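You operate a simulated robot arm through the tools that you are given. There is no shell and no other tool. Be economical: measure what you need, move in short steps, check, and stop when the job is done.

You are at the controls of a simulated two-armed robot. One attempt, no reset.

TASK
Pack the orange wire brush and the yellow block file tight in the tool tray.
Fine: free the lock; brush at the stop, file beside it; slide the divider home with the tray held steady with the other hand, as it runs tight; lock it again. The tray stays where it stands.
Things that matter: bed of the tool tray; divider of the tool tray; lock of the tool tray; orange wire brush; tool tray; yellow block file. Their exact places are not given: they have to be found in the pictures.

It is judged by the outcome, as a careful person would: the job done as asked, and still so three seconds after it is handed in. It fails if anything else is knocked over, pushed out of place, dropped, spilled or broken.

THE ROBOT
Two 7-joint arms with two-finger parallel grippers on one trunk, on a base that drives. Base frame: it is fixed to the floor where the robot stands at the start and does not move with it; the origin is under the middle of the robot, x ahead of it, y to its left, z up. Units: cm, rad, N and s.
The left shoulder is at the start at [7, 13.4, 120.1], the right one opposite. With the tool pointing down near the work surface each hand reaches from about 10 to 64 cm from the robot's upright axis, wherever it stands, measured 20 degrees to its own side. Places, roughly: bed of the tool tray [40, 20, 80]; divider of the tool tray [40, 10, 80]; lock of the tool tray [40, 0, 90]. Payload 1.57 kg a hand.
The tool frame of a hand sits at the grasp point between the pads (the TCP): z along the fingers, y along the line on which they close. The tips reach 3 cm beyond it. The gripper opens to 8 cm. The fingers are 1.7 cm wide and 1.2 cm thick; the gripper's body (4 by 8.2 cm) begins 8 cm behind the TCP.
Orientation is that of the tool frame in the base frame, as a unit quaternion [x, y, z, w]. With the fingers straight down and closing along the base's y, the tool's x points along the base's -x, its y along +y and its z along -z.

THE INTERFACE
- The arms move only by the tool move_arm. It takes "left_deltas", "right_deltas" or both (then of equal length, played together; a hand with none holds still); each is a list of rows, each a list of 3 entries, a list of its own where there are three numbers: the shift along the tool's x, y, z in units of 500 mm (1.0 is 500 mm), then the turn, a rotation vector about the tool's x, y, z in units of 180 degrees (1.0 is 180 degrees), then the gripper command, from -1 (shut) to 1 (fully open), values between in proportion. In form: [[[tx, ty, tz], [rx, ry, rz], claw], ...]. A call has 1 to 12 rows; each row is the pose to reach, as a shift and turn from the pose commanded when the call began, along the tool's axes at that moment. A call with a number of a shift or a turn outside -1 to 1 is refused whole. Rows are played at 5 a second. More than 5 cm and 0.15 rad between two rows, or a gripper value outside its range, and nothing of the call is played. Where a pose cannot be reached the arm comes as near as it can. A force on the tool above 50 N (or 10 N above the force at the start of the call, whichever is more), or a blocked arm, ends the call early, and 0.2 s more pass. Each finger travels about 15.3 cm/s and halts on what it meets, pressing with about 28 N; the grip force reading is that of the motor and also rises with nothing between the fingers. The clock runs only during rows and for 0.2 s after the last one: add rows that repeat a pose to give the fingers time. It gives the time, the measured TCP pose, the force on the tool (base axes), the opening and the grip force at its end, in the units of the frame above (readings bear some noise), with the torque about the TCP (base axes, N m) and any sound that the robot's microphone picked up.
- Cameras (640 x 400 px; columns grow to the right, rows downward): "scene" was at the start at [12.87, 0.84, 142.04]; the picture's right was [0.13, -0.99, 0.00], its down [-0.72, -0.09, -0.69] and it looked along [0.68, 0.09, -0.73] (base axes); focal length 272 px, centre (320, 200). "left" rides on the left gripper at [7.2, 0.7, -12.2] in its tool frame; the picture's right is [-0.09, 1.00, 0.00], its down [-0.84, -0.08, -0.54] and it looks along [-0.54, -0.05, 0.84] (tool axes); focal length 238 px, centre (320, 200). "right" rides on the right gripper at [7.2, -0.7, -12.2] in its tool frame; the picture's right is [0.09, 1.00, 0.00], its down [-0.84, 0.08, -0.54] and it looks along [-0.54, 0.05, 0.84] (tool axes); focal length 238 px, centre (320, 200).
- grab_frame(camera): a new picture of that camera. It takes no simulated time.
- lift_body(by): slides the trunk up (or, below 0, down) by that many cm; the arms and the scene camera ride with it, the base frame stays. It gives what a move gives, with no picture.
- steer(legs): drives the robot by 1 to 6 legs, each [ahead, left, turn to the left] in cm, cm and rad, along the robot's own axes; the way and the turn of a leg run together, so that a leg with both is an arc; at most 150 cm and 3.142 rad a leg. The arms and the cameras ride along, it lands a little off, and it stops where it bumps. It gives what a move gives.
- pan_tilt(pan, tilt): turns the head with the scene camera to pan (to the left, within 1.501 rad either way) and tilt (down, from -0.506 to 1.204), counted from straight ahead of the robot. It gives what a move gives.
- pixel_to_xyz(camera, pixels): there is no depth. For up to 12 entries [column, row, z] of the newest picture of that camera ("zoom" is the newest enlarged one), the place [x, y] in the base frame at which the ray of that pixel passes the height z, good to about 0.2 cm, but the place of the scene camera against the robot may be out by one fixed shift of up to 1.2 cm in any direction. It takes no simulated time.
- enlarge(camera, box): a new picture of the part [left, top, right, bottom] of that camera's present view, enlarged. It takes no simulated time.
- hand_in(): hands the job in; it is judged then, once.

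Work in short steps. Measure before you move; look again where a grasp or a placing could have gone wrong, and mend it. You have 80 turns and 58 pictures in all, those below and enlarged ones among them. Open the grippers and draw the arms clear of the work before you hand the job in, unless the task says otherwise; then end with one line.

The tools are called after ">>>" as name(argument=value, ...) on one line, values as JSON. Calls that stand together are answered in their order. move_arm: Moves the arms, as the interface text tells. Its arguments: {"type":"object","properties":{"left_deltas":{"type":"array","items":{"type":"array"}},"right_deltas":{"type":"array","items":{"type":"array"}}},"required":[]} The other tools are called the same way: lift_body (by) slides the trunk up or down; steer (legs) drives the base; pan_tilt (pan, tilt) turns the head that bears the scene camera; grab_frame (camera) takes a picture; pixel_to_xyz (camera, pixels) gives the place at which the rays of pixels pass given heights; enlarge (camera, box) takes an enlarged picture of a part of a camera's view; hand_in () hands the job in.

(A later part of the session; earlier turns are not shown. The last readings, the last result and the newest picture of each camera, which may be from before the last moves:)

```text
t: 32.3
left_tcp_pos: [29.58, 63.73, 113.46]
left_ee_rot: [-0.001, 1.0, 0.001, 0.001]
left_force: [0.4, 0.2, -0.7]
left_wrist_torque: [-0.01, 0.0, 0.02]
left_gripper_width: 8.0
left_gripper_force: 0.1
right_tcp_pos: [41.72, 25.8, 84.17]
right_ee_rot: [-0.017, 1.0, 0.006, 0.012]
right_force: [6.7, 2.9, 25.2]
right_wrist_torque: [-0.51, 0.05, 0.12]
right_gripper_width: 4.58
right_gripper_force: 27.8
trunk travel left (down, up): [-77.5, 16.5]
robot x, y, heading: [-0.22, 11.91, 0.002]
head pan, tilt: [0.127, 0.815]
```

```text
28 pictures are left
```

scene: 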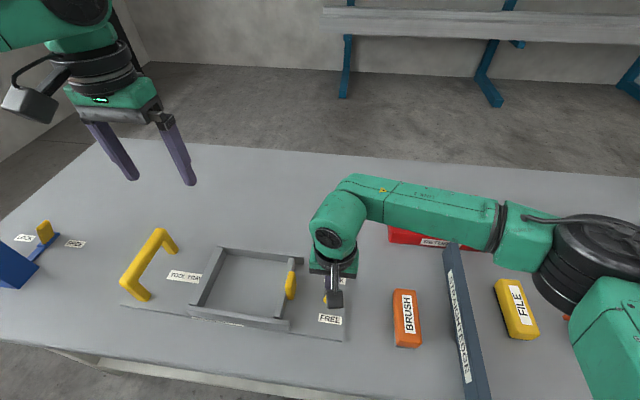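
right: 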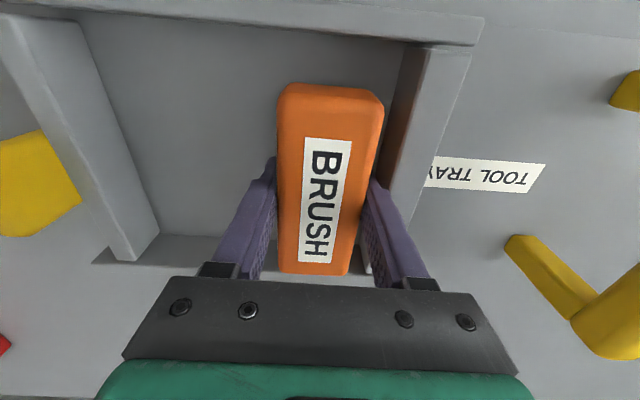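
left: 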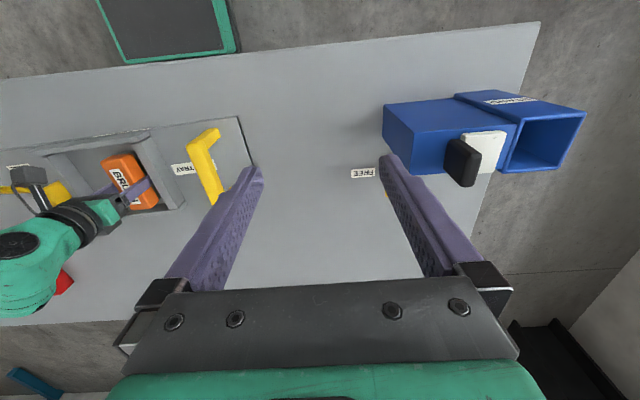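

The brush touches the floor (25 N up). I ease up 0.2 cm, shift 0.4 cm away from the stop, open a little and rise out.

>>> move_arm(right_deltas=[[[0, 0, -0.005], [0, 0, 0], -1], [[0, -0.01, -0.005], [0, 0, 0], -1], [[0, -0.01, -0.005], [0, 0, 0], 0.3], [[0, -0.01, -0.005], [0, 0, 0], 0.3], [[0, -0.01, -0.03], [0, 0, 0], 0.3], [[0, -0.01, -0.09], [0, 0, 0], 0.3], [[0, -0.01, -0.16], [0, 0, 0], 0.3], [[0, -0.01, -0.24], [0, 0, 0], 0.3]])

>>> grab_frame(camera="right")

```text
t: 34.1
left_tcp_pos: [29.76, 63.79, 113.36]
left_ee_rot: [-0.001, 1.0, 0.0, 0.001]
left_force: [-0.1, -0.5, 0.0]
left_wrist_torque: [-0.01, -0.02, -0.02]
left_gripper_width: 8.0
left_gripper_force: 0.0
right_tcp_pos: [41.59, 25.07, 96.16]
right_ee_rot: [-0.017, 1.0, 0.004, 0.009]
right_force: [0.3, 0.6, -0.2]
right_wrist_torque: [0.02, 0.01, 0.01]
right_gripper_width: 5.2
right_gripper_force: 0.1
trunk travel left (down, up): [-77.5, 16.5]
robot x, y, heading: [0.19, 11.39, 0.001]
head pan, tilt: [0.127, 0.815]
```

```text
27 pictures are left
```

right: 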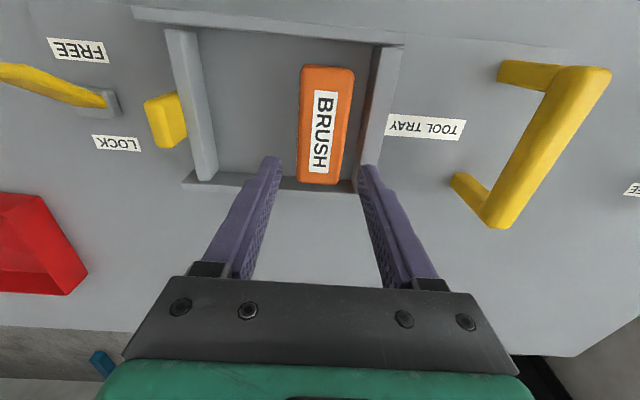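

Brush lies in the bed about 1 cm off the stop. I measure the gaps before nudging it over.

>>> pixel_to_xyz(camera="right", pixels=[[302, 68, 85.2], [354, 72, 85.2], [342, 184, 85.2], [299, 180, 85.2], [377, 48, 83.5], [360, 175, 83.5], [195, 33, 83.5], [217, 175, 83.5]])

```text
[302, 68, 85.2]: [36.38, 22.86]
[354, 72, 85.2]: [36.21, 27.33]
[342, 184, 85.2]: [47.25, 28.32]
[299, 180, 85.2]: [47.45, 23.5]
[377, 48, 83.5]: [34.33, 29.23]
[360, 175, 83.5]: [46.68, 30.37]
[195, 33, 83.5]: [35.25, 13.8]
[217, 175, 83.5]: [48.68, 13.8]
```

Gap to the stop is about 1.8 cm. I close the fingers, come down beside the brush at y≈20.8 and push it gently toward the stop, to y≈23.6.

>>> move_arm(right_deltas=[[[0, -0.085, 0], [0, 0, 0], -1], [[0, -0.085, 0.08], [0, 0, 0], -1], [[0, -0.085, 0.16], [0, 0, 0], -1], [[0, -0.085, 0.22], [0, 0, 0], -1], [[0, -0.065, 0.22], [0, 0, 0], -1], [[0, -0.05, 0.22], [0, 0, 0], -1], [[0, -0.04, 0.22], [0, 0, 0], -1], [[0, -0.03, 0.22], [0, 0, 0], -1], [[0, -0.03, 0.22], [0, 0, 0], -1]])

>>> grab_frame(camera="right")

```text
t: 36.1
left_tcp_pos: [29.78, 63.74, 113.42]
left_ee_rot: [0.0, 1.0, 0.0, 0.001]
left_force: [-0.5, -0.2, -0.5]
left_wrist_torque: [-0.01, 0.01, 0.01]
left_gripper_width: 8.03
left_gripper_force: 0.1
right_tcp_pos: [41.81, 23.72, 85.08]
right_ee_rot: [-0.018, 1.0, 0.004, 0.01]
right_force: [0.9, -0.3, 0.7]
right_wrist_torque: [0.0, -0.01, 0.03]
right_gripper_width: 0.0
right_gripper_force: 20.9
trunk travel left (down, up): [-77.5, 16.5]
robot x, y, heading: [0.4, 11.92, 0.001]
head pan, tilt: [0.127, 0.815]
```

```text
26 pictures are left
```

right: 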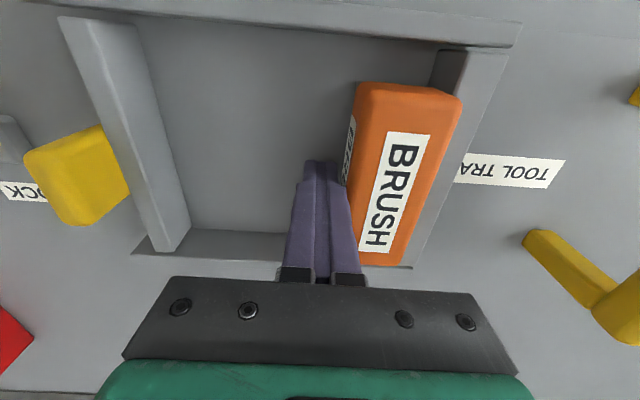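

The brush is nearly at the stop. I nudge 0.4 cm more in fine steps watching force.

>>> move_arm(right_deltas=[[[0, 0.003, 0], [0, 0, 0], -1], [[0, 0.006, 0], [0, 0, 0], -1], [[0, 0.008, 0], [0, 0, 0], -1], [[0, 0.008, 0], [0, 0, 0], -1]])

>>> grab_frame(camera="right")

```text
t: 37.1
left_tcp_pos: [29.92, 63.61, 113.39]
left_ee_rot: [-0.001, 1.0, 0.001, 0.0]
left_force: [0.5, 0.7, -0.7]
left_wrist_torque: [0.0, 0.01, 0.0]
left_gripper_width: 7.99
left_gripper_force: 0.1
right_tcp_pos: [41.91, 23.99, 85.09]
right_ee_rot: [-0.017, 1.0, 0.004, 0.01]
right_force: [0.6, -4.1, 0.8]
right_wrist_torque: [0.02, 0.02, 0.05]
right_gripper_width: 0.0
right_gripper_force: 21.7
trunk travel left (down, up): [-77.5, 16.5]
robot x, y, heading: [0.26, 11.88, -0.001]
head pan, tilt: [0.127, 0.815]
```

```text
25 pictures are left
```

right: 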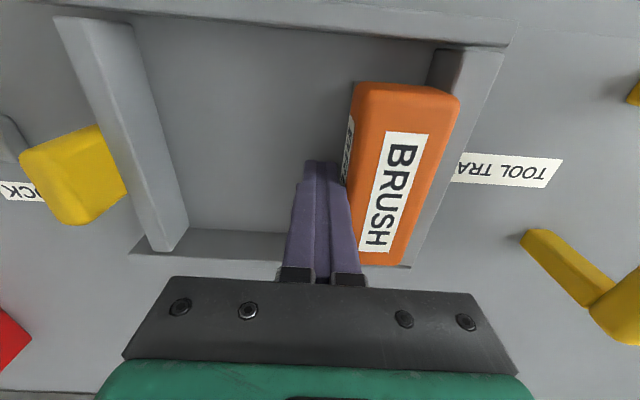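

Contact with the stop (≈4 N). I back off, rise, and drive 18 cm right toward the file.

>>> move_arm(right_deltas=[[[0, -0.02, 0], [0, 0, 0], -1], [[0, -0.02, -0.08], [0, 0, 0], -1], [[0, -0.02, -0.16], [0, 0, 0], -1], [[0, -0.02, -0.24], [0, 0, 0], -1], [[0, -0.08, -0.3], [0, 0, 0.006], 0], [[0, -0.16, -0.3], [0, 0, 0.013], 1]])

>>> steer(legs=[[0, -18, 0]])

```text
t: 38.5
left_tcp_pos: [29.88, 63.47, 113.63]
left_ee_rot: [-0.001, 1.0, 0.0, 0.0]
left_force: [1.2, 0.5, -0.5]
left_wrist_torque: [0.03, 0.0, -0.01]
left_gripper_width: 8.0
left_gripper_force: 0.0
right_tcp_pos: [41.89, 15.68, 99.98]
right_ee_rot: [0.004, 1.0, 0.007, 0.008]
right_force: [1.0, -0.5, -0.5]
right_wrist_torque: [0.01, 0.01, 0.02]
right_gripper_width: 8.03
right_gripper_force: 0.0
trunk travel left (down, up): [-77.5, 16.5]
robot x, y, heading: [-0.25, 11.65, -0.006]
head pan, tilt: [0.127, 0.815]
```

```text
t: 40.0
left_tcp_pos: [29.84, 45.71, 113.12]
left_ee_rot: [0.0, 1.0, -0.001, 0.0]
left_force: [-0.5, 0.6, -0.1]
left_wrist_torque: [-0.03, 0.02, -0.01]
left_gripper_width: 8.02
left_gripper_force: 0.1
right_tcp_pos: [41.92, -2.21, 99.84]
right_ee_rot: [0.004, 1.0, 0.003, 0.008]
right_force: [0.4, 0.1, 0.3]
right_wrist_torque: [0.02, 0.01, -0.02]
right_gripper_width: 8.0
right_gripper_force: 0.1
trunk travel left (down, up): [-77.5, 16.5]
robot x, y, heading: [0.02, -6.66, -0.003]
head pan, tilt: [0.127, 0.815]
```

Now the right hand goes over the file at about (41,-36.5).

>>> move_arm(right_deltas=[[[0, -0.09, 0], [0, 0, 0], 1], [[0, -0.18, 0], [0, 0, 0], 1], [[0.01, -0.27, 0], [0, 0, 0], 1], [[0.01, -0.36, 0], [0, 0, 0], 1], [[0.01, -0.45, 0], [0, 0, 0], 1], [[0.01, -0.54, 0], [0, 0, 0], 1], [[0.01, -0.62, 0], [0, 0, 0], 1], [[0.01, -0.69, 0], [0, 0, 0], 1], [[0.01, -0.69, 0], [0, 0, 0], 1]])

>>> grab_frame(camera="right")

```text
t: 42.0
left_tcp_pos: [29.92, 45.42, 113.31]
left_ee_rot: [-0.001, 1.0, 0.0, 0.0]
left_force: [0.2, 0.3, 0.1]
left_wrist_torque: [-0.03, -0.01, 0.01]
left_gripper_width: 8.0
left_gripper_force: 0.1
right_tcp_pos: [41.21, -36.88, 99.4]
right_ee_rot: [0.002, 1.0, 0.004, 0.009]
right_force: [-0.8, 0.8, -0.1]
right_wrist_torque: [-0.02, -0.02, -0.01]
right_gripper_width: 8.0
right_gripper_force: 0.1
trunk travel left (down, up): [-77.5, 16.5]
robot x, y, heading: [0.08, -6.88, 0.0]
head pan, tilt: [0.127, 0.815]
```

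```text
24 pictures are left
```

right: 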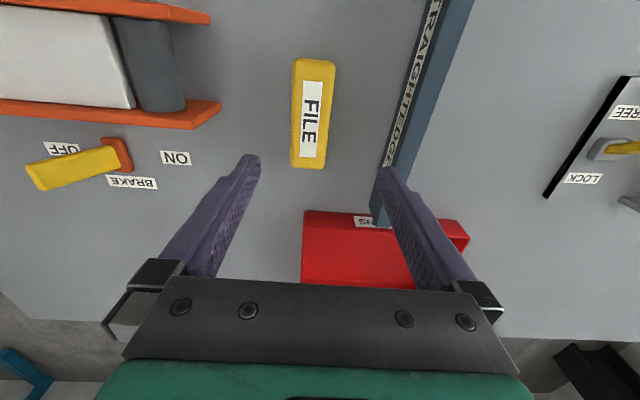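

>>> pixel_to_xyz(camera="right", pixels=[[294, 59, 84], [335, 61, 84], [324, 168, 84], [290, 166, 84], [380, 215, 82], [398, 165, 82], [400, 140, 82], [392, 165, 82], [220, 105, 88]])

>>> enlarge(camera="right", box=[220, 40, 460, 240])

```text
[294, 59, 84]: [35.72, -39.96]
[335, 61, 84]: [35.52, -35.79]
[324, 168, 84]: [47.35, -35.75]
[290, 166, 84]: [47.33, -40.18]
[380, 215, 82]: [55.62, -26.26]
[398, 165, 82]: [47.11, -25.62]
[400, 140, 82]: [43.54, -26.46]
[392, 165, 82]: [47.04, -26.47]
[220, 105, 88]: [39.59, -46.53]
```

```text
2.00 times, centred on (340, 140) of right
```

zoom: 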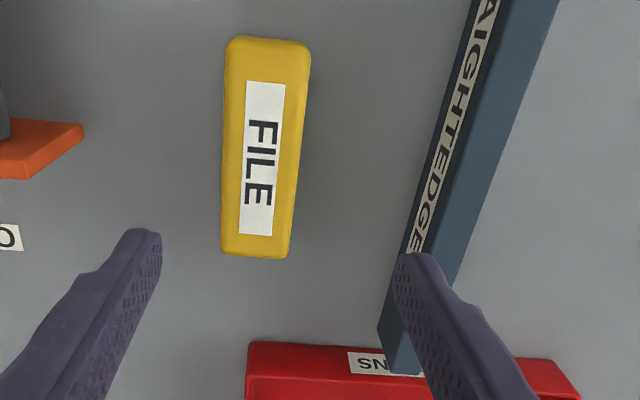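

File centre (41.5,-37.9), about 4.3 wide, aligned with x, clear of the straightedge. I descend and grip it.

>>> move_arm(right_deltas=[[[0, -0.02, 0.08], [0, 0, 0], 1], [[0, -0.02, 0.16], [0, 0, 0], 1], [[0, -0.02, 0.24], [0, 0, 0], 1], [[0, -0.02, 0.3], [0, 0, 0], 1], [[0, -0.02, 0.322], [0, 0, 0], 1], [[0, -0.02, 0.322], [0, 0, 0], -1], [[0, -0.02, 0.322], [0, 0, 0], -1], [[0, -0.02, 0.322], [0, 0, 0], -1], [[0, -0.02, 0.322], [0, 0, 0], -1], [[0, -0.02, 0.322], [0, 0, 0], -1]])

>>> move_arm(right_deltas=[[[0, 0, -0.005], [0, 0, 0], -1], [[0, 0, -0.012], [0, 0, 0], -1], [[0, 0, -0.02], [0, 0, 0], -1], [[0, 0, -0.035], [0, 0, 0], -1], [[0, 0, -0.06], [0, 0, 0], -1], [[0, 0, -0.09], [0, 0, 0], -1], [[0, 0, -0.12], [0, 0, 0], -1], [[0, 0, -0.15], [0, 0, 0], -1], [[0, 0, -0.18], [0, 0, 0], -1], [[0, 0, -0.21], [0, 0, 0], -1], [[0, 0, -0.24], [0, 0, 0], -1], [[0, 0, -0.27], [0, 0, 0], -1]])

>>> grab_frame(camera="right")

```text
t: 44.2
left_tcp_pos: [29.92, 45.38, 113.34]
left_ee_rot: [-0.001, 1.0, 0.0, 0.001]
left_force: [0.0, 0.1, 0.6]
left_wrist_torque: [0.07, 0.0, -0.03]
left_gripper_width: 8.0
left_gripper_force: 0.1
right_tcp_pos: [41.44, -37.88, 83.25]
right_ee_rot: [0.004, 1.0, 0.005, 0.009]
right_force: [0.2, -0.7, 0.0]
right_wrist_torque: [-0.08, -0.17, -0.01]
right_gripper_width: 4.42
right_gripper_force: 27.8
trunk travel left (down, up): [-77.5, 16.5]
robot x, y, heading: [0.13, -6.89, 0.003]
head pan, tilt: [0.127, 0.815]
```

```text
t: 46.9
left_tcp_pos: [29.86, 45.26, 113.3]
left_ee_rot: [-0.002, 1.0, 0.0, 0.001]
left_force: [0.4, 0.0, 0.3]
left_wrist_torque: [-0.01, 0.01, -0.01]
left_gripper_width: 7.99
left_gripper_force: 0.0
right_tcp_pos: [41.26, -37.83, 96.89]
right_ee_rot: [0.004, 1.0, 0.005, 0.009]
right_force: [0.2, 0.7, -3.5]
right_wrist_torque: [0.02, -0.02, 0.06]
right_gripper_width: 4.36
right_gripper_force: 27.7
trunk travel left (down, up): [-77.5, 16.5]
robot x, y, heading: [-0.04, -6.78, 0.003]
head pan, tilt: [0.127, 0.815]
```

```text
22 pictures are left
```

right: 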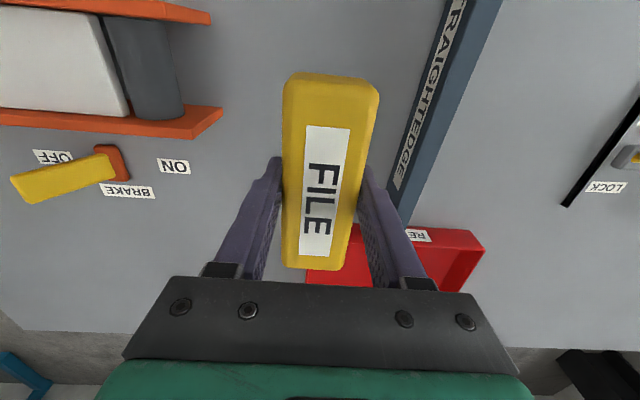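

File held (4.4 cm). I carry it with the arm to y≈0.5, with the small yaw, then drive 19 cm left.

>>> move_arm(right_deltas=[[[0, 0.03, 0], [0, 0, 0], -1], [[0, 0.09, 0], [0, 0, 0], -1], [[0, 0.16, 0], [0, 0, 0], -1], [[0, 0.23, 0], [0, 0, -0.003], -1], [[0, 0.3, 0], [0, 0, -0.005], -1], [[0, 0.37, 0], [0, 0, -0.007], -1], [[0, 0.44, 0], [0, 0, -0.009], -1], [[0, 0.51, 0], [0, 0, -0.011], -1], [[0, 0.58, 0], [0, 0, -0.013], -1], [[0, 0.65, 0], [0, 0, -0.013], -1], [[0, 0.71, 0], [0, 0, -0.013], -1], [[0, 0.76, 0], [0, 0, -0.013], -1]])

>>> steer(legs=[[0, 19, 0]])

>>> grab_frame(camera="right")

```text
t: 49.5
left_tcp_pos: [29.76, 45.49, 113.34]
left_ee_rot: [-0.002, 1.0, -0.001, 0.0]
left_force: [-0.2, 0.5, -0.1]
left_wrist_torque: [-0.03, 0.0, -0.01]
left_gripper_width: 8.01
left_gripper_force: 0.2
right_tcp_pos: [41.66, 0.32, 97.23]
right_ee_rot: [-0.017, 1.0, 0.004, 0.009]
right_force: [0.6, -0.1, -3.6]
right_wrist_torque: [0.0, -0.02, 0.02]
right_gripper_width: 4.37
right_gripper_force: 28.3
trunk travel left (down, up): [-77.5, 16.5]
robot x, y, heading: [0.03, -7.13, -0.003]
head pan, tilt: [0.127, 0.815]
```

```text
t: 51.0
left_tcp_pos: [29.77, 63.85, 113.33]
left_ee_rot: [0.0, 1.0, 0.002, 0.001]
left_force: [-0.3, -0.7, 0.4]
left_wrist_torque: [0.03, 0.0, 0.0]
left_gripper_width: 8.03
left_gripper_force: 0.1
right_tcp_pos: [41.7, 18.67, 97.3]
right_ee_rot: [-0.017, 1.0, 0.005, 0.008]
right_force: [0.6, 0.2, -3.6]
right_wrist_torque: [0.05, -0.02, -0.01]
right_gripper_width: 4.41
right_gripper_force: 27.8
trunk travel left (down, up): [-77.5, 16.5]
robot x, y, heading: [0.25, 12.08, 0.002]
head pan, tilt: [0.127, 0.815]
```

```text
21 pictures are left
```

right: 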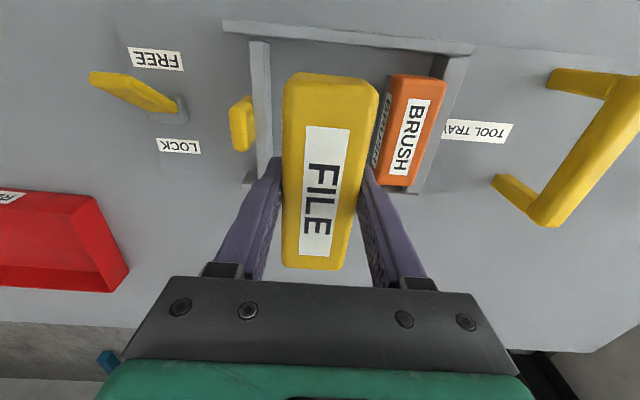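

Brush sits at the stop. I lower the file to about (41.7, 20.3), just above the floor, then release with a small opening and rise.

>>> move_arm(right_deltas=[[[0.002, 0.03, 0.0], [0, 0, 0], -1], [[0.002, 0.03, 0.04], [0, 0, 0], -1], [[0.002, 0.03, 0.1], [0, 0, 0], -1], [[0.002, 0.03, 0.16], [0, 0, 0], -1], [[0.002, 0.03, 0.21], [0, 0, 0], -1], [[0.002, 0.03, 0.24], [0, 0, 0], -1], [[0.002, 0.03, 0.255], [0, 0, 0], -1], [[0.002, 0.03, 0.259], [0, 0, 0], -1], [[0.002, 0.03, 0.259], [0, 0, 0], -1]])

>>> grab_frame(camera="right")

```text
t: 53.0
left_tcp_pos: [29.65, 64.0, 113.34]
left_ee_rot: [-0.001, 1.0, 0.001, 0.0]
left_force: [0.7, -0.4, -0.1]
left_wrist_torque: [0.02, 0.01, 0.0]
left_gripper_width: 8.02
left_gripper_force: 0.0
right_tcp_pos: [41.72, 20.48, 84.6]
right_ee_rot: [-0.016, 1.0, 0.005, 0.01]
right_force: [6.3, -0.6, 18.3]
right_wrist_torque: [-0.46, 0.21, -0.06]
right_gripper_width: 4.39
right_gripper_force: 27.8
trunk travel left (down, up): [-77.5, 16.5]
robot x, y, heading: [0.09, 11.88, 0.0]
head pan, tilt: [0.127, 0.815]
```

```text
20 pictures are left
```

right: 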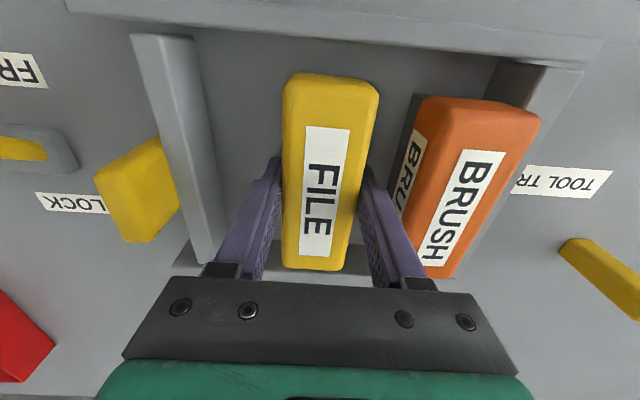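

The file touches the floor. I ease, open slightly and rise.

>>> move_arm(right_deltas=[[[0, 0, -0.004], [0, 0, 0], -1], [[0, 0, -0.004], [0, 0, 0], 0.3], [[0, 0, -0.004], [0, 0, 0], 0.3], [[0, 0, -0.03], [0, 0, 0], 0.3], [[0, 0, -0.09], [0, 0, 0], 0.3], [[0, 0, -0.16], [0, 0, 0], 0.3], [[0, 0, -0.24], [0, 0, 0], 0.3], [[0, -0.08, -0.26], [0, 0, 0], 0], [[0, -0.16, -0.26], [0, 0, 0], -1], [[0, -0.24, -0.26], [0, 0, 0], -1], [[0, -0.3, -0.26], [0, 0, 0], -1]])

>>> grab_frame(camera="right")

>>> grab_frame(camera="left")

```text
t: 55.4
left_tcp_pos: [29.8, 63.97, 113.47]
left_ee_rot: [0.0, 1.0, 0.001, 0.001]
left_force: [0.2, 0.3, -0.3]
left_wrist_torque: [0.02, -0.02, -0.04]
left_gripper_width: 8.02
left_gripper_force: 0.1
right_tcp_pos: [41.94, 5.26, 97.31]
right_ee_rot: [-0.017, 1.0, 0.005, 0.009]
right_force: [0.3, 0.1, 0.5]
right_wrist_torque: [-0.01, 0.0, 0.02]
right_gripper_width: 0.0
right_gripper_force: 21.3
trunk travel left (down, up): [-77.5, 16.5]
robot x, y, heading: [0.2, 12.24, 0.003]
head pan, tilt: [0.127, 0.815]
```

```text
19 pictures are left
```

right: 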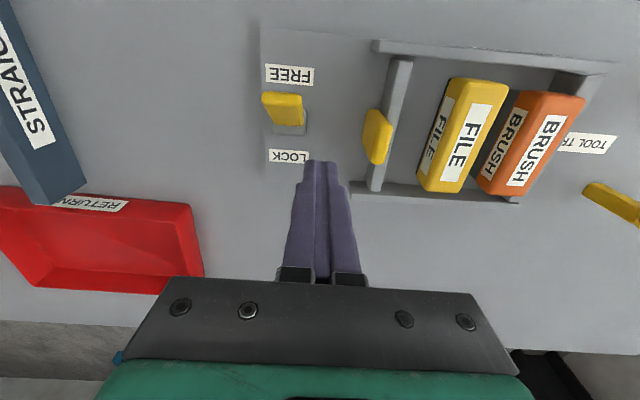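

```text
18 pictures are left
```

left: 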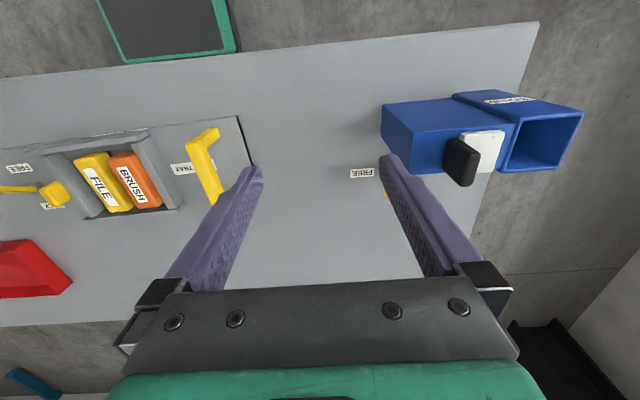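

Both tools are in the bed. Now the left hand moves over the handle (about (40.5,44)) at z≈100 to look before gripping.

>>> move_arm(left_deltas=[[[-0.04, -0.07, 0.03], [0, 0, 0], 1], [[-0.08, -0.14, 0.06], [0, 0, 0], 1], [[-0.12, -0.21, 0.1], [0, 0, 0], 1], [[-0.15, -0.28, 0.14], [0, 0, 0], 1], [[-0.18, -0.34, 0.19], [0, 0, 0], 1], [[-0.21, -0.4, 0.24], [0, 0, 0], 1], [[-0.214, -0.4, 0.268], [0, 0, 0], 1]])

>>> grab_frame(camera="left")

```text
t: 57.0
left_tcp_pos: [40.69, 44.16, 99.77]
left_ee_rot: [0.0, 1.0, 0.0, 0.001]
left_force: [0.4, -0.2, -0.1]
left_wrist_torque: [0.02, -0.05, -0.01]
left_gripper_width: 8.0
left_gripper_force: 0.0
right_tcp_pos: [41.82, 5.4, 97.21]
right_ee_rot: [-0.017, 1.0, 0.005, 0.009]
right_force: [0.0, 0.0, 0.1]
right_wrist_torque: [0.05, 0.01, -0.02]
right_gripper_width: 0.04
right_gripper_force: 21.1
trunk travel left (down, up): [-77.5, 16.5]
robot x, y, heading: [0.1, 12.09, -0.0]
head pan, tilt: [0.127, 0.815]
```

```text
17 pictures are left
```

left: 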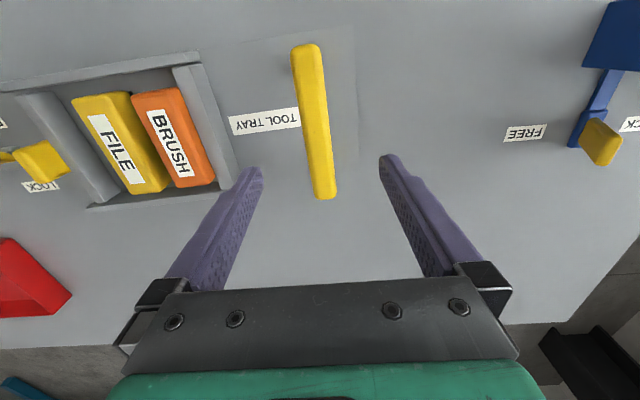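

>>> pixel_to_xyz(camera="left", pixels=[[306, 44, 85], [325, 198, 85], [306, 44, 88], [325, 198, 88], [300, 120, 87], [330, 118, 87]])

```text
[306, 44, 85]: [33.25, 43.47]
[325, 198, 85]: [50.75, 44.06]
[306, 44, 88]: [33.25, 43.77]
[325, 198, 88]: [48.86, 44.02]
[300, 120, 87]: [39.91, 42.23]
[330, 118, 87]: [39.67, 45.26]
```

The handle bar centre is about (40.5, 43.8), top near z≈90. I descend astride it to z≈88.5 and close.

>>> move_arm(left_deltas=[[[0, -0.006, 0.06], [0, 0, -0.006], 1], [[0, -0.006, 0.12], [0, 0, -0.013], 1], [[0, -0.006, 0.17], [0, 0, -0.013], 1], [[0, -0.006, 0.21], [0, 0, -0.013], 1], [[0, -0.006, 0.225], [0, 0, -0.013], 1], [[0, -0.006, 0.225], [0, 0, -0.013], 0], [[0, -0.006, 0.225], [0, 0, -0.013], -0.2], [[0, -0.006, 0.225], [0, 0, -0.013], -0.2]])

>>> grab_frame(camera="left")

```text
t: 58.8
left_tcp_pos: [40.72, 43.74, 88.75]
left_ee_rot: [-0.022, 1.0, 0.0, 0.001]
left_force: [-1.0, 0.4, -1.4]
left_wrist_torque: [-0.01, 0.05, 0.02]
left_gripper_width: 3.18
left_gripper_force: 0.1
right_tcp_pos: [41.91, 5.41, 97.25]
right_ee_rot: [-0.017, 1.0, 0.005, 0.009]
right_force: [-0.3, -1.2, 0.5]
right_wrist_torque: [0.0, 0.02, -0.01]
right_gripper_width: 0.0
right_gripper_force: 21.6
trunk travel left (down, up): [-77.5, 16.5]
robot x, y, heading: [0.29, 12.03, -0.003]
head pan, tilt: [0.127, 0.815]
```

```text
16 pictures are left
```

left: 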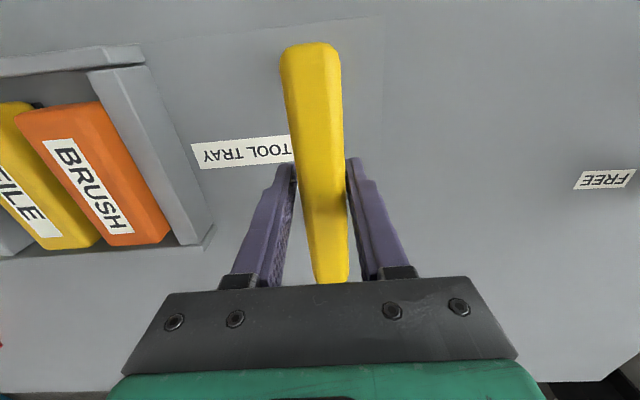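

The bar sits centred between the fingers; I close the grip on it.

>>> move_arm(left_deltas=[[[0, 0, 0], [0, 0, 0], -0.35], [[0, 0, 0], [0, 0, 0], -0.5], [[0, 0, 0], [0, 0, 0], -1], [[0, 0, 0], [0, 0, 0], -1], [[0, 0, 0], [0, 0, 0], -1]])

>>> pixel_to_xyz(camera="right", pixels=[[375, 110, 86], [393, 120, 86], [366, 150, 86], [380, 163, 86], [400, 60, 84], [375, 190, 84], [285, 95, 87], [290, 125, 82]])

>>> enlarge(camera="right", box=[250, 30, 490, 220])

```text
t: 60.0
left_tcp_pos: [40.65, 43.85, 88.79]
left_ee_rot: [-0.022, 1.0, -0.001, 0.001]
left_force: [0.9, 6.2, 5.3]
left_wrist_torque: [0.2, 0.37, 0.32]
left_gripper_width: 2.6
left_gripper_force: 28.0
right_tcp_pos: [41.91, 5.53, 97.2]
right_ee_rot: [-0.018, 1.0, 0.005, 0.009]
right_force: [0.0, 0.4, -0.3]
right_wrist_torque: [0.0, 0.02, -0.02]
right_gripper_width: 0.0
right_gripper_force: 21.7
trunk travel left (down, up): [-77.5, 16.5]
robot x, y, heading: [0.16, 12.15, 0.002]
head pan, tilt: [0.127, 0.815]
```

```text
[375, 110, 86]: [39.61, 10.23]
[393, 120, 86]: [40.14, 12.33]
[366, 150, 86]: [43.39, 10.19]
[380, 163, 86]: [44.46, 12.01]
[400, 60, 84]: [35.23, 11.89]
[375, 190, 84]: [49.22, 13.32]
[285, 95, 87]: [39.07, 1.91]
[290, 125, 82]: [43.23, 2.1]
```

```text
2.11 times, centred on (370, 125) of right
```

zoom: 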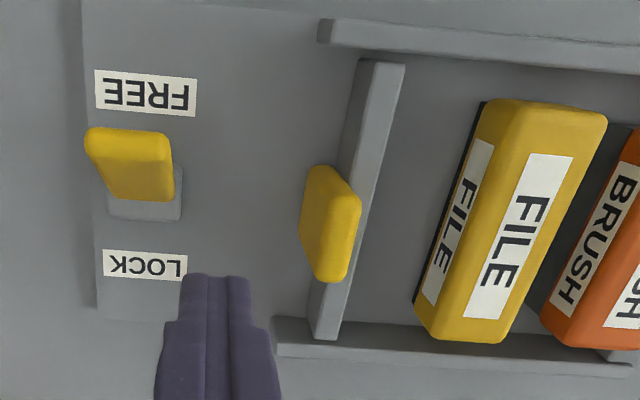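

The left hand holds the handle firmly. The divider knob is at x 39.6–44, outer face y≈10.1; I lower the closed right fingers beside it at y≈7.5.

>>> move_arm(right_deltas=[[[0, 0.03, 0.04], [0, 0, 0], -1], [[0, 0.038, 0.11], [0, 0, 0], -1], [[0, 0.038, 0.18], [0, 0, 0], -1], [[0, 0.038, 0.23], [0, 0, 0], -1], [[0, 0.038, 0.23], [0, 0, 0], -1]], left_deltas=[[[0, 0, 0], [0, 0, 0], -1], [[0, 0, 0], [0, 0, 0], -1], [[0, 0, 0], [0, 0, 0], -1], [[0, 0, 0], [0, 0, 0], -1], [[0, 0, 0], [0, 0, 0], -1]])

>>> move_arm(right_deltas=[[[0, 0.015, 0], [0, 0, 0], -1], [[0, 0.03, 0], [0, 0, 0], -1], [[0, 0.04, 0], [0, 0, 0], -1], [[0, 0.05, 0], [0, 0, 0], -1], [[0, 0.06, 0], [0, 0, 0], -1], [[0, 0.07, 0], [0, 0, 0], -1], [[0, 0.08, 0], [0, 0, 0], -1], [[0, 0.09, 0], [0, 0, 0], -1], [[0, 0.1, 0], [0, 0, 0], -1]], left_deltas=[[[0, 0, 0], [0, 0, 0], -1], [[0, 0, 0], [0, 0, 0], -1], [[0, 0, 0], [0, 0, 0], -1], [[0, 0, 0], [0, 0, 0], -1], [[0, 0, 0], [0, 0, 0], -1], [[0, 0, 0], [0, 0, 0], -1], [[0, 0, 0], [0, 0, 0], -1], [[0, 0, 0], [0, 0, 0], -1], [[0, 0, 0], [0, 0, 0], -1]])

>>> grab_frame(camera="right")

```text
t: 61.2
left_tcp_pos: [40.67, 43.68, 88.64]
left_ee_rot: [-0.022, 1.0, -0.001, 0.001]
left_force: [-0.4, 2.1, 1.0]
left_wrist_torque: [0.04, -0.55, 0.11]
left_gripper_width: 2.58
left_gripper_force: 28.2
right_tcp_pos: [42.11, 7.35, 85.81]
right_ee_rot: [-0.017, 1.0, 0.005, 0.01]
right_force: [0.4, -0.3, -0.7]
right_wrist_torque: [0.0, 0.0, -0.02]
right_gripper_width: 0.0
right_gripper_force: 20.5
trunk travel left (down, up): [-77.5, 16.5]
robot x, y, heading: [0.02, 11.84, -0.001]
head pan, tilt: [0.127, 0.815]
```

```text
t: 63.2
left_tcp_pos: [40.59, 43.71, 88.78]
left_ee_rot: [-0.021, 1.0, 0.0, 0.0]
left_force: [-1.8, 3.8, 0.3]
left_wrist_torque: [0.32, 0.06, 0.24]
left_gripper_width: 2.61
left_gripper_force: 27.9
right_tcp_pos: [41.93, 12.53, 85.58]
right_ee_rot: [-0.017, 1.0, 0.006, 0.009]
right_force: [1.7, -2.3, 0.9]
right_wrist_torque: [0.07, 0.05, -0.01]
right_gripper_width: 0.01
right_gripper_force: 21.2
trunk travel left (down, up): [-77.5, 16.5]
robot x, y, heading: [-0.11, 12.36, 0.001]
head pan, tilt: [0.127, 0.815]
```

```text
14 pictures are left
```

right: 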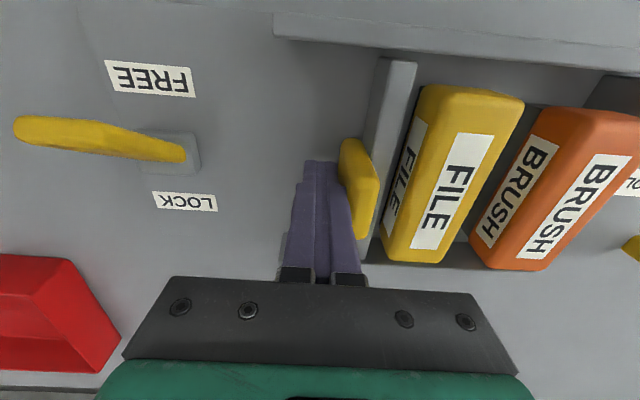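

The divider slides well, now reaching the file. I push on in small steps.

>>> move_arm(right_deltas=[[[0, 0.01, 0], [0, 0, 0], -1], [[0, 0.02, 0], [0, 0, 0], -1], [[0, 0.03, 0], [0, 0, 0], -1], [[0, 0.038, 0], [0, 0, 0], -1], [[0, 0.046, 0], [0, 0, 0], -1], [[0, 0.052, 0], [0, 0, 0], -1], [[0, 0.056, 0], [0, 0, 0], -1], [[0, 0.056, 0], [0, 0, 0], -1]], left_deltas=[[[0, 0, 0], [0, 0, 0], -1], [[0, 0, 0], [0, 0, 0], -1], [[0, 0, 0], [0, 0, 0], -1], [[0, 0, 0], [0, 0, 0], -1], [[0, 0, 0], [0, 0, 0], -1], [[0, 0, 0], [0, 0, 0], -1], [[0, 0, 0], [0, 0, 0], -1], [[0, 0, 0], [0, 0, 0], -1]])

>>> grab_frame(camera="right")

```text
t: 65.0
left_tcp_pos: [40.54, 43.63, 88.81]
left_ee_rot: [-0.022, 1.0, -0.001, 0.0]
left_force: [-1.0, 4.6, 1.7]
left_wrist_torque: [0.29, 0.41, 0.25]
left_gripper_width: 2.59
left_gripper_force: 28.1
right_tcp_pos: [41.82, 15.34, 85.83]
right_ee_rot: [-0.017, 1.0, 0.005, 0.01]
right_force: [0.0, -2.6, -1.0]
right_wrist_torque: [0.0, -0.03, 0.03]
right_gripper_width: 0.0
right_gripper_force: 21.5
trunk travel left (down, up): [-77.5, 16.5]
robot x, y, heading: [-0.16, 11.77, 0.008]
head pan, tilt: [0.127, 0.815]
```

```text
13 pictures are left
```

right: 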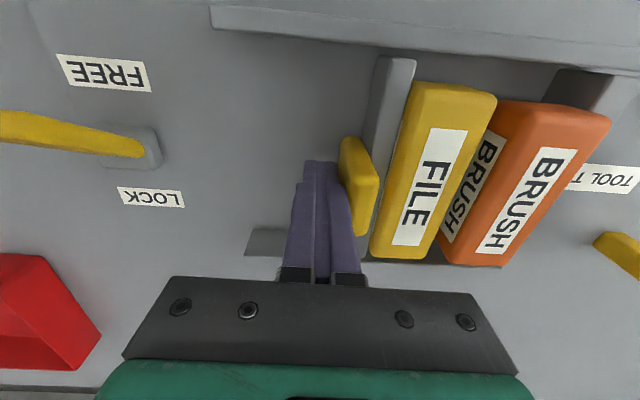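

Only a small gap remains between file and brush. I continue in 0.2 cm steps for 1 cm.

>>> move_arm(right_deltas=[[[0, 0.004, 0], [0, 0, 0], -1], [[0, 0.008, 0], [0, 0, 0], -1], [[0, 0.012, 0], [0, 0, 0], -1], [[0, 0.016, 0], [0, 0, 0], -1], [[0, 0.02, 0], [0, 0, 0], -1], [[0, 0.02, 0], [0, 0, 0], -1]], left_deltas=[[[0, 0, 0], [0, 0, 0], -1], [[0, 0, 0], [0, 0, 0], -1], [[0, 0, 0], [0, 0, 0], -1], [[0, 0, 0], [0, 0, 0], -1], [[0, 0, 0], [0, 0, 0], -1], [[0, 0, 0], [0, 0, 0], -1]])

>>> enlarge(camera="right", box=[280, 40, 640, 290])

```text
t: 66.4
left_tcp_pos: [40.56, 43.73, 88.66]
left_ee_rot: [-0.022, 1.0, 0.0, 0.0]
left_force: [-1.5, 4.7, 1.2]
left_wrist_torque: [0.31, 0.01, 0.23]
left_gripper_width: 2.61
left_gripper_force: 28.2
right_tcp_pos: [41.77, 16.31, 85.73]
right_ee_rot: [-0.017, 1.0, 0.005, 0.009]
right_force: [0.4, -2.1, -1.7]
right_wrist_torque: [0.04, 0.0, 0.03]
right_gripper_width: 0.0
right_gripper_force: 21.1
trunk travel left (down, up): [-77.5, 16.5]
robot x, y, heading: [-0.05, 12.09, 0.002]
head pan, tilt: [0.127, 0.815]
```

```text
1.60 times, centred on (460, 165) of right
```

zoom: 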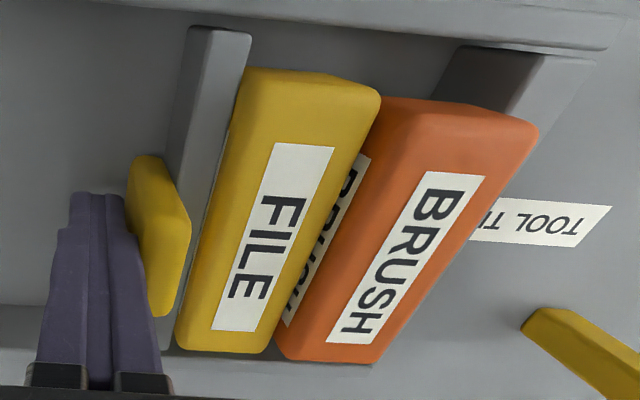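

Force is still only ~2 N; I continue another 0.8 cm in finer steps.

>>> move_arm(right_deltas=[[[0, 0.003, 0], [0, 0, 0], -1], [[0, 0.006, 0], [0, 0, 0], -1], [[0, 0.009, 0], [0, 0, 0], -1], [[0, 0.012, 0], [0, 0, 0], -1], [[0, 0.014, 0], [0, 0, 0], -1], [[0, 0.016, 0], [0, 0, 0], -1], [[0, 0.016, 0], [0, 0, 0], -1]], left_deltas=[[[0, 0, 0], [0, 0, 0], -1], [[0, 0, 0], [0, 0, 0], -1], [[0, 0, 0], [0, 0, 0], -1], [[0, 0, 0], [0, 0, 0], -1], [[0, 0, 0], [0, 0, 0], -1], [[0, 0, 0], [0, 0, 0], -1], [[0, 0, 0], [0, 0, 0], -1]])

>>> enlarge(camera="right", box=[280, 40, 640, 290])

```text
t: 68.0
left_tcp_pos: [40.64, 43.92, 88.81]
left_ee_rot: [-0.023, 1.0, 0.004, 0.0]
left_force: [-2.3, 33.5, -0.4]
left_wrist_torque: [-0.47, 0.03, -0.04]
left_gripper_width: 2.57
left_gripper_force: 28.2
right_tcp_pos: [41.71, 16.65, 85.75]
right_ee_rot: [-0.016, 1.0, 0.001, 0.008]
right_force: [1.8, -37.6, 7.8]
right_wrist_torque: [0.67, 0.04, 0.2]
right_gripper_width: 0.0
right_gripper_force: 21.0
trunk travel left (down, up): [-77.5, 16.5]
robot x, y, heading: [-0.16, 11.91, -0.001]
head pan, tilt: [0.127, 0.815]
```

```text
1.60 times, centred on (460, 165) of right
```

zoom: 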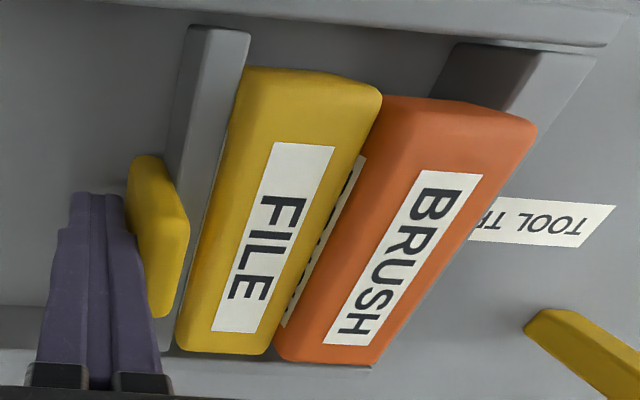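

Force rose to ~37 N with both hands balanced: the pack looks tight. I press slightly more to see whether anything still moves.

>>> move_arm(right_deltas=[[[0, 0.002, 0], [0, 0, 0], -1], [[0, 0.003, 0], [0, 0, 0], -1], [[0, 0.003, 0], [0, 0, 0], -1]], left_deltas=[[[0, 0, 0], [0, 0, 0], -1], [[0, 0, 0], [0, 0, 0], -1], [[0, 0, 0], [0, 0, 0], -1]])

```text
t: 68.8
left_tcp_pos: [40.61, 43.95, 88.8]
left_ee_rot: [-0.024, 1.0, 0.003, 0.0]
left_force: [-2.8, 39.0, 0.2]
left_wrist_torque: [-0.65, 0.12, -0.11]
left_gripper_width: 2.6
left_gripper_force: 27.6
right_tcp_pos: [41.81, 16.87, 85.81]
right_ee_rot: [-0.015, 1.0, 0.0, 0.007]
right_force: [3.0, -43.2, 2.6]
right_wrist_torque: [0.6, -0.01, 0.19]
right_gripper_width: 0.0
right_gripper_force: 21.0
trunk travel left (down, up): [-77.5, 16.5]
robot x, y, heading: [0.15, 11.7, 0.003]
head pan, tilt: [0.127, 0.815]
```

It is stiff: packed home. I back the right hand off and up to (41.8, ~6, 98) for a check, the left still holding.

>>> move_arm(right_deltas=[[[0, -0.02, 0], [0, 0, 0], -1], [[0, -0.05, 0], [0, 0, 0], -1], [[0, -0.06, -0.08], [0, 0, 0], -1], [[0, -0.09, -0.16], [0, 0, 0], -1], [[0, -0.16, -0.22], [0, 0, 0], -1], [[0, -0.16, -0.25], [0, 0, 0], -1]], left_deltas=[[[0, 0, 0], [0, 0, 0], -1], [[0, 0, 0], [0, 0, 0], -1], [[0, 0, 0], [0, 0, 0], -1], [[0, 0, 0], [0, 0, 0], -1], [[0, 0, 0], [0, 0, 0], -1], [[0, 0, 0], [0, 0, 0], -1]])

>>> enlarge(camera="right", box=[180, 10, 560, 250])

```text
t: 70.2
left_tcp_pos: [40.46, 43.49, 88.77]
left_ee_rot: [-0.021, 1.0, 0.0, -0.001]
left_force: [0.7, -4.8, 1.1]
left_wrist_torque: [-0.09, 0.12, -0.2]
left_gripper_width: 2.61
left_gripper_force: 27.4
right_tcp_pos: [41.81, 8.9, 98.35]
right_ee_rot: [-0.017, 1.0, 0.005, 0.009]
right_force: [-0.4, 0.9, -0.1]
right_wrist_torque: [0.01, 0.0, 0.01]
right_gripper_width: 0.01
right_gripper_force: 21.2
trunk travel left (down, up): [-77.5, 16.5]
robot x, y, heading: [-0.24, 12.28, -0.0]
head pan, tilt: [0.127, 0.815]
```

```text
1.67 times, centred on (370, 130) of right
```

zoom: 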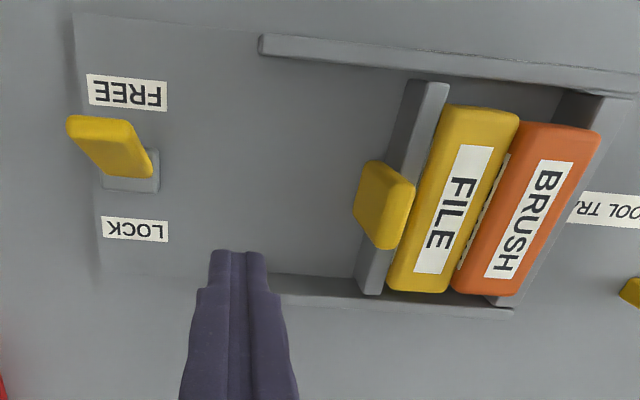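

The pack looks tight with the divider against the file. Now I bring the closed right fingers to the near side of the lever (34, 2) at z≈90.

>>> move_arm(right_deltas=[[[0.06, -0.05, 0], [0, 0, 0], -1], [[0.11, -0.1, 0], [0, 0, 0], -1], [[0.16, -0.135, 0.0], [0, 0, 0], -1], [[0.16, -0.135, 0.07], [0, 0, 0], -1], [[0.16, -0.135, 0.14], [0, 0, 0], -1], [[0.16, -0.135, 0.165], [0, 0, 0], -1], [[0.16, -0.135, 0.165], [0, 0, 0], -1]], left_deltas=[[[0, 0, 0], [0, 0, 0], -1], [[0, 0, 0], [0, 0, 0], -1], [[0, 0, 0], [0, 0, 0], -1], [[0, 0, 0], [0, 0, 0], -1], [[0, 0, 0], [0, 0, 0], -1], [[0, 0, 0], [0, 0, 0], -1], [[0, 0, 0], [0, 0, 0], -1]])

>>> grab_frame(camera="right")

```text
t: 71.8
left_tcp_pos: [40.57, 43.75, 88.76]
left_ee_rot: [-0.022, 1.0, 0.0, -0.001]
left_force: [-2.3, -2.3, -0.8]
left_wrist_torque: [0.04, 0.39, -0.29]
left_gripper_width: 2.59
left_gripper_force: 27.9
right_tcp_pos: [34.26, 2.08, 89.76]
right_ee_rot: [-0.018, 1.0, 0.004, 0.009]
right_force: [0.3, -0.2, 0.0]
right_wrist_torque: [-0.01, 0.0, 0.01]
right_gripper_width: 0.0
right_gripper_force: 20.9
trunk travel left (down, up): [-77.5, 16.5]
robot x, y, heading: [0.02, 11.84, 0.001]
head pan, tilt: [0.127, 0.815]
```

```text
9 pictures are left
```

right: 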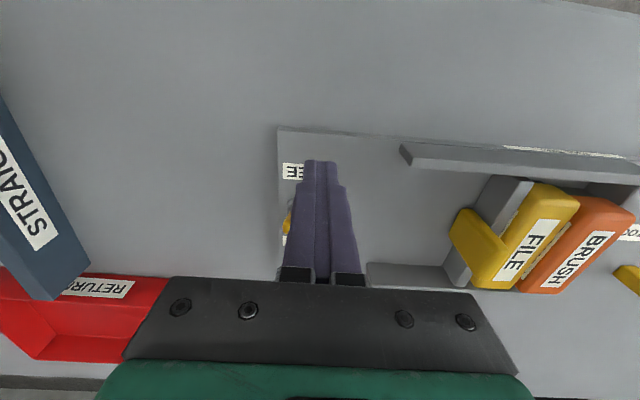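

The lever is just beyond and slightly right of the fingers; I shift 0.6 cm right and push +x in small steps.

>>> move_arm(right_deltas=[[[-0.02, -0.012, 0], [0, 0, 0], -1], [[-0.05, -0.012, 0], [0, 0, 0], -1], [[-0.065, -0.013, 0], [0, 0, 0], -1], [[-0.08, -0.014, 0], [0, 0, 0], -1], [[-0.095, -0.015, 0], [0, 0, 0], -1], [[-0.11, -0.016, 0], [0, 0, 0], -1], [[-0.125, -0.016, 0], [0, 0, 0], -1], [[-0.14, -0.016, 0], [0, 0, 0], -1], [[-0.155, -0.016, 0], [0, 0, 0], -1]], left_deltas=[[[0, 0, 0], [0, 0, 0], -1], [[0, 0, 0], [0, 0, 0], -1], [[0, 0, 0], [0, 0, 0], -1], [[0, 0, 0], [0, 0, 0], -1], [[0, 0, 0], [0, 0, 0], -1], [[0, 0, 0], [0, 0, 0], -1], [[0, 0, 0], [0, 0, 0], -1], [[0, 0, 0], [0, 0, 0], -1], [[0, 0, 0], [0, 0, 0], -1]])

>>> enlarge(camera="scene", box=[200, 200, 520, 400])

```text
t: 73.8
left_tcp_pos: [40.54, 43.61, 88.78]
left_ee_rot: [-0.021, 1.0, 0.0, 0.001]
left_force: [-0.2, -0.6, -0.5]
left_wrist_torque: [0.0, -0.55, -0.19]
left_gripper_width: 2.62
left_gripper_force: 27.6
right_tcp_pos: [41.97, 1.62, 90.01]
right_ee_rot: [-0.018, 1.0, 0.005, 0.01]
right_force: [-1.0, -0.4, 0.2]
right_wrist_torque: [0.03, 0.1, 0.02]
right_gripper_width: 0.03
right_gripper_force: 21.1
trunk travel left (down, up): [-77.5, 16.5]
robot x, y, heading: [-0.19, 12.01, -0.003]
head pan, tilt: [0.127, 0.815]
```

```text
2.00 times, centred on (360, 300) of scene
```

zoom: 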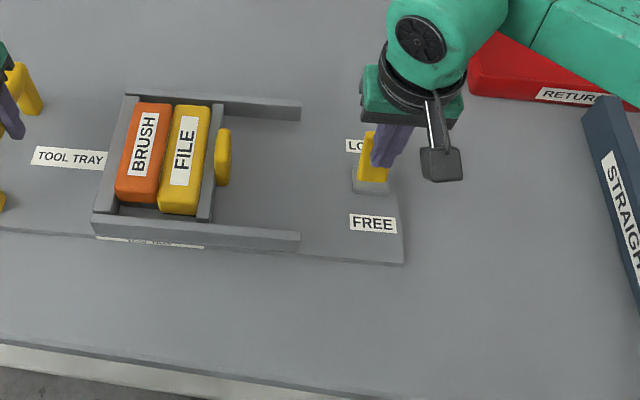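

The lever is about upright, with the fingers overlapping its right half. I shift 0.4 cm left and push on to the lock stop, watching force.

>>> move_arm(right_deltas=[[[-0.006, 0.006, 0], [0, 0, 0], -1], [[-0.012, 0.008, 0], [0, 0, 0], -1], [[-0.018, 0.008, 0], [0, 0, 0], -1], [[-0.024, 0.008, 0], [0, 0, 0], -1], [[-0.03, 0.008, 0], [0, 0, 0], -1], [[-0.036, 0.008, 0], [0, 0, 0], -1], [[-0.04, 0.008, 0], [0, 0, 0], -1]], left_deltas=[[[0, 0, 0], [0, 0, 0], -1], [[0, 0, 0], [0, 0, 0], -1], [[0, 0, 0], [0, 0, 0], -1], [[0, 0, 0], [0, 0, 0], -1], [[0, 0, 0], [0, 0, 0], -1], [[0, 0, 0], [0, 0, 0], -1], [[0, 0, 0], [0, 0, 0], -1]])

```text
t: 75.4
left_tcp_pos: [40.51, 43.79, 88.76]
left_ee_rot: [-0.021, 1.0, 0.0, 0.001]
left_force: [3.6, 0.0, -0.2]
left_wrist_torque: [0.02, 0.23, 0.64]
left_gripper_width: 2.59
left_gripper_force: 28.2
right_tcp_pos: [43.87, 2.06, 89.9]
right_ee_rot: [-0.018, 1.0, 0.005, 0.009]
right_force: [-6.5, -1.0, 6.4]
right_wrist_torque: [-0.04, 0.15, 0.03]
right_gripper_width: 0.0
right_gripper_force: 21.7
trunk travel left (down, up): [-77.5, 16.5]
robot x, y, heading: [-0.06, 11.91, -0.004]
head pan, tilt: [0.127, 0.815]
```

Force has begun to rise (6.5 N, also felt at the left hand), suggesting the stop. I back off, rise and look.

>>> move_arm(right_deltas=[[[0.03, 0, 0], [0, 0, 0], -1], [[0.06, 0, -0.04], [0, 0, 0], -1], [[0.08, 0, -0.12], [0, 0, 0], -1], [[0.1, 0, -0.2], [0, 0, 0], -1], [[0.12, -0.06, -0.2], [0, 0, 0], -1], [[0.12, -0.12, -0.2], [0, 0, 0], -1]], left_deltas=[[[0, 0, 0], [0, 0, 0], -1], [[0, 0, 0], [0, 0, 0], -1], [[0, 0, 0], [0, 0, 0], -1], [[0, 0, 0], [0, 0, 0], -1], [[0, 0, 0], [0, 0, 0], -1], [[0, 0, 0], [0, 0, 0], -1]])

>>> enlarge(camera="scene", box=[110, 210, 370, 372])

>>> enlarge(camera="right", box=[300, 60, 640, 290])

```text
t: 76.8
left_tcp_pos: [40.54, 43.77, 88.66]
left_ee_rot: [-0.022, 1.0, 0.0, 0.002]
left_force: [0.1, 1.7, 1.4]
left_wrist_torque: [0.3, -0.17, 0.36]
left_gripper_width: 2.58
left_gripper_force: 28.4
right_tcp_pos: [37.73, -4.21, 99.7]
right_ee_rot: [-0.017, 1.0, 0.005, 0.009]
right_force: [0.7, 1.1, -0.9]
right_wrist_torque: [0.03, 0.01, -0.01]
right_gripper_width: 0.01
right_gripper_force: 21.1
trunk travel left (down, up): [-77.5, 16.5]
robot x, y, heading: [0.1, 11.54, 0.001]
head pan, tilt: [0.127, 0.815]
```

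```text
2.46 times, centred on (240, 291) of scene
```

zoom: 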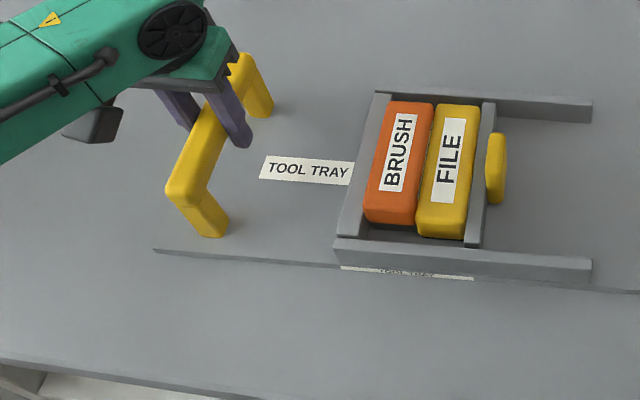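

```text
1.74 times, centred on (470, 175) of right
```

zoom: 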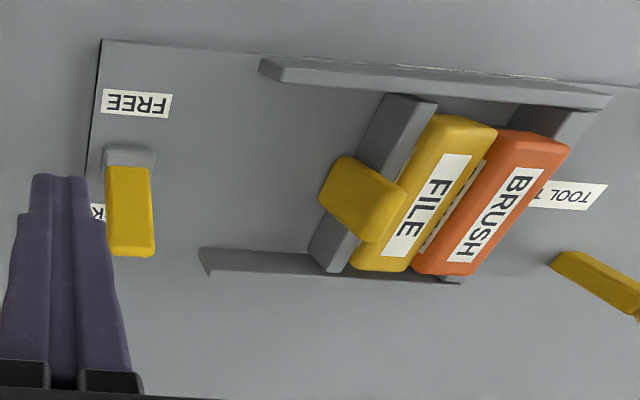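

The lever now covers the LOCK label. I check its tip against the original (46.2, 1.8 at z 88.7) and its plate corners against the start.

>>> pixel_to_xyz(camera="right", pixels=[[361.3, 206.6, 88.7], [346, 83, 81], [361, 155, 82.2], [345.5, 83, 80]])

```text
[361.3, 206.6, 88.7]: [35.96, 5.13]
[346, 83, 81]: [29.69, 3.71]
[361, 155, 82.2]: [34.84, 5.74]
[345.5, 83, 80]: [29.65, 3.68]
```

That used an older frame; I redo it with the newest enlarged picture.

>>> pixel_to_xyz(camera="zoom", pixels=[[131, 255, 88.7], [131, 255, 88], [103, 40, 81], [129, 168, 82.2], [155, 145, 81.5], [185, 92, 81]])

```text
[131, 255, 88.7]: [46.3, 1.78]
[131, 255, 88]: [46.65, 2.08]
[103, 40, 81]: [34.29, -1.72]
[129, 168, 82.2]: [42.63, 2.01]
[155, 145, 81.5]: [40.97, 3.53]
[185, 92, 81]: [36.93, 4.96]
```

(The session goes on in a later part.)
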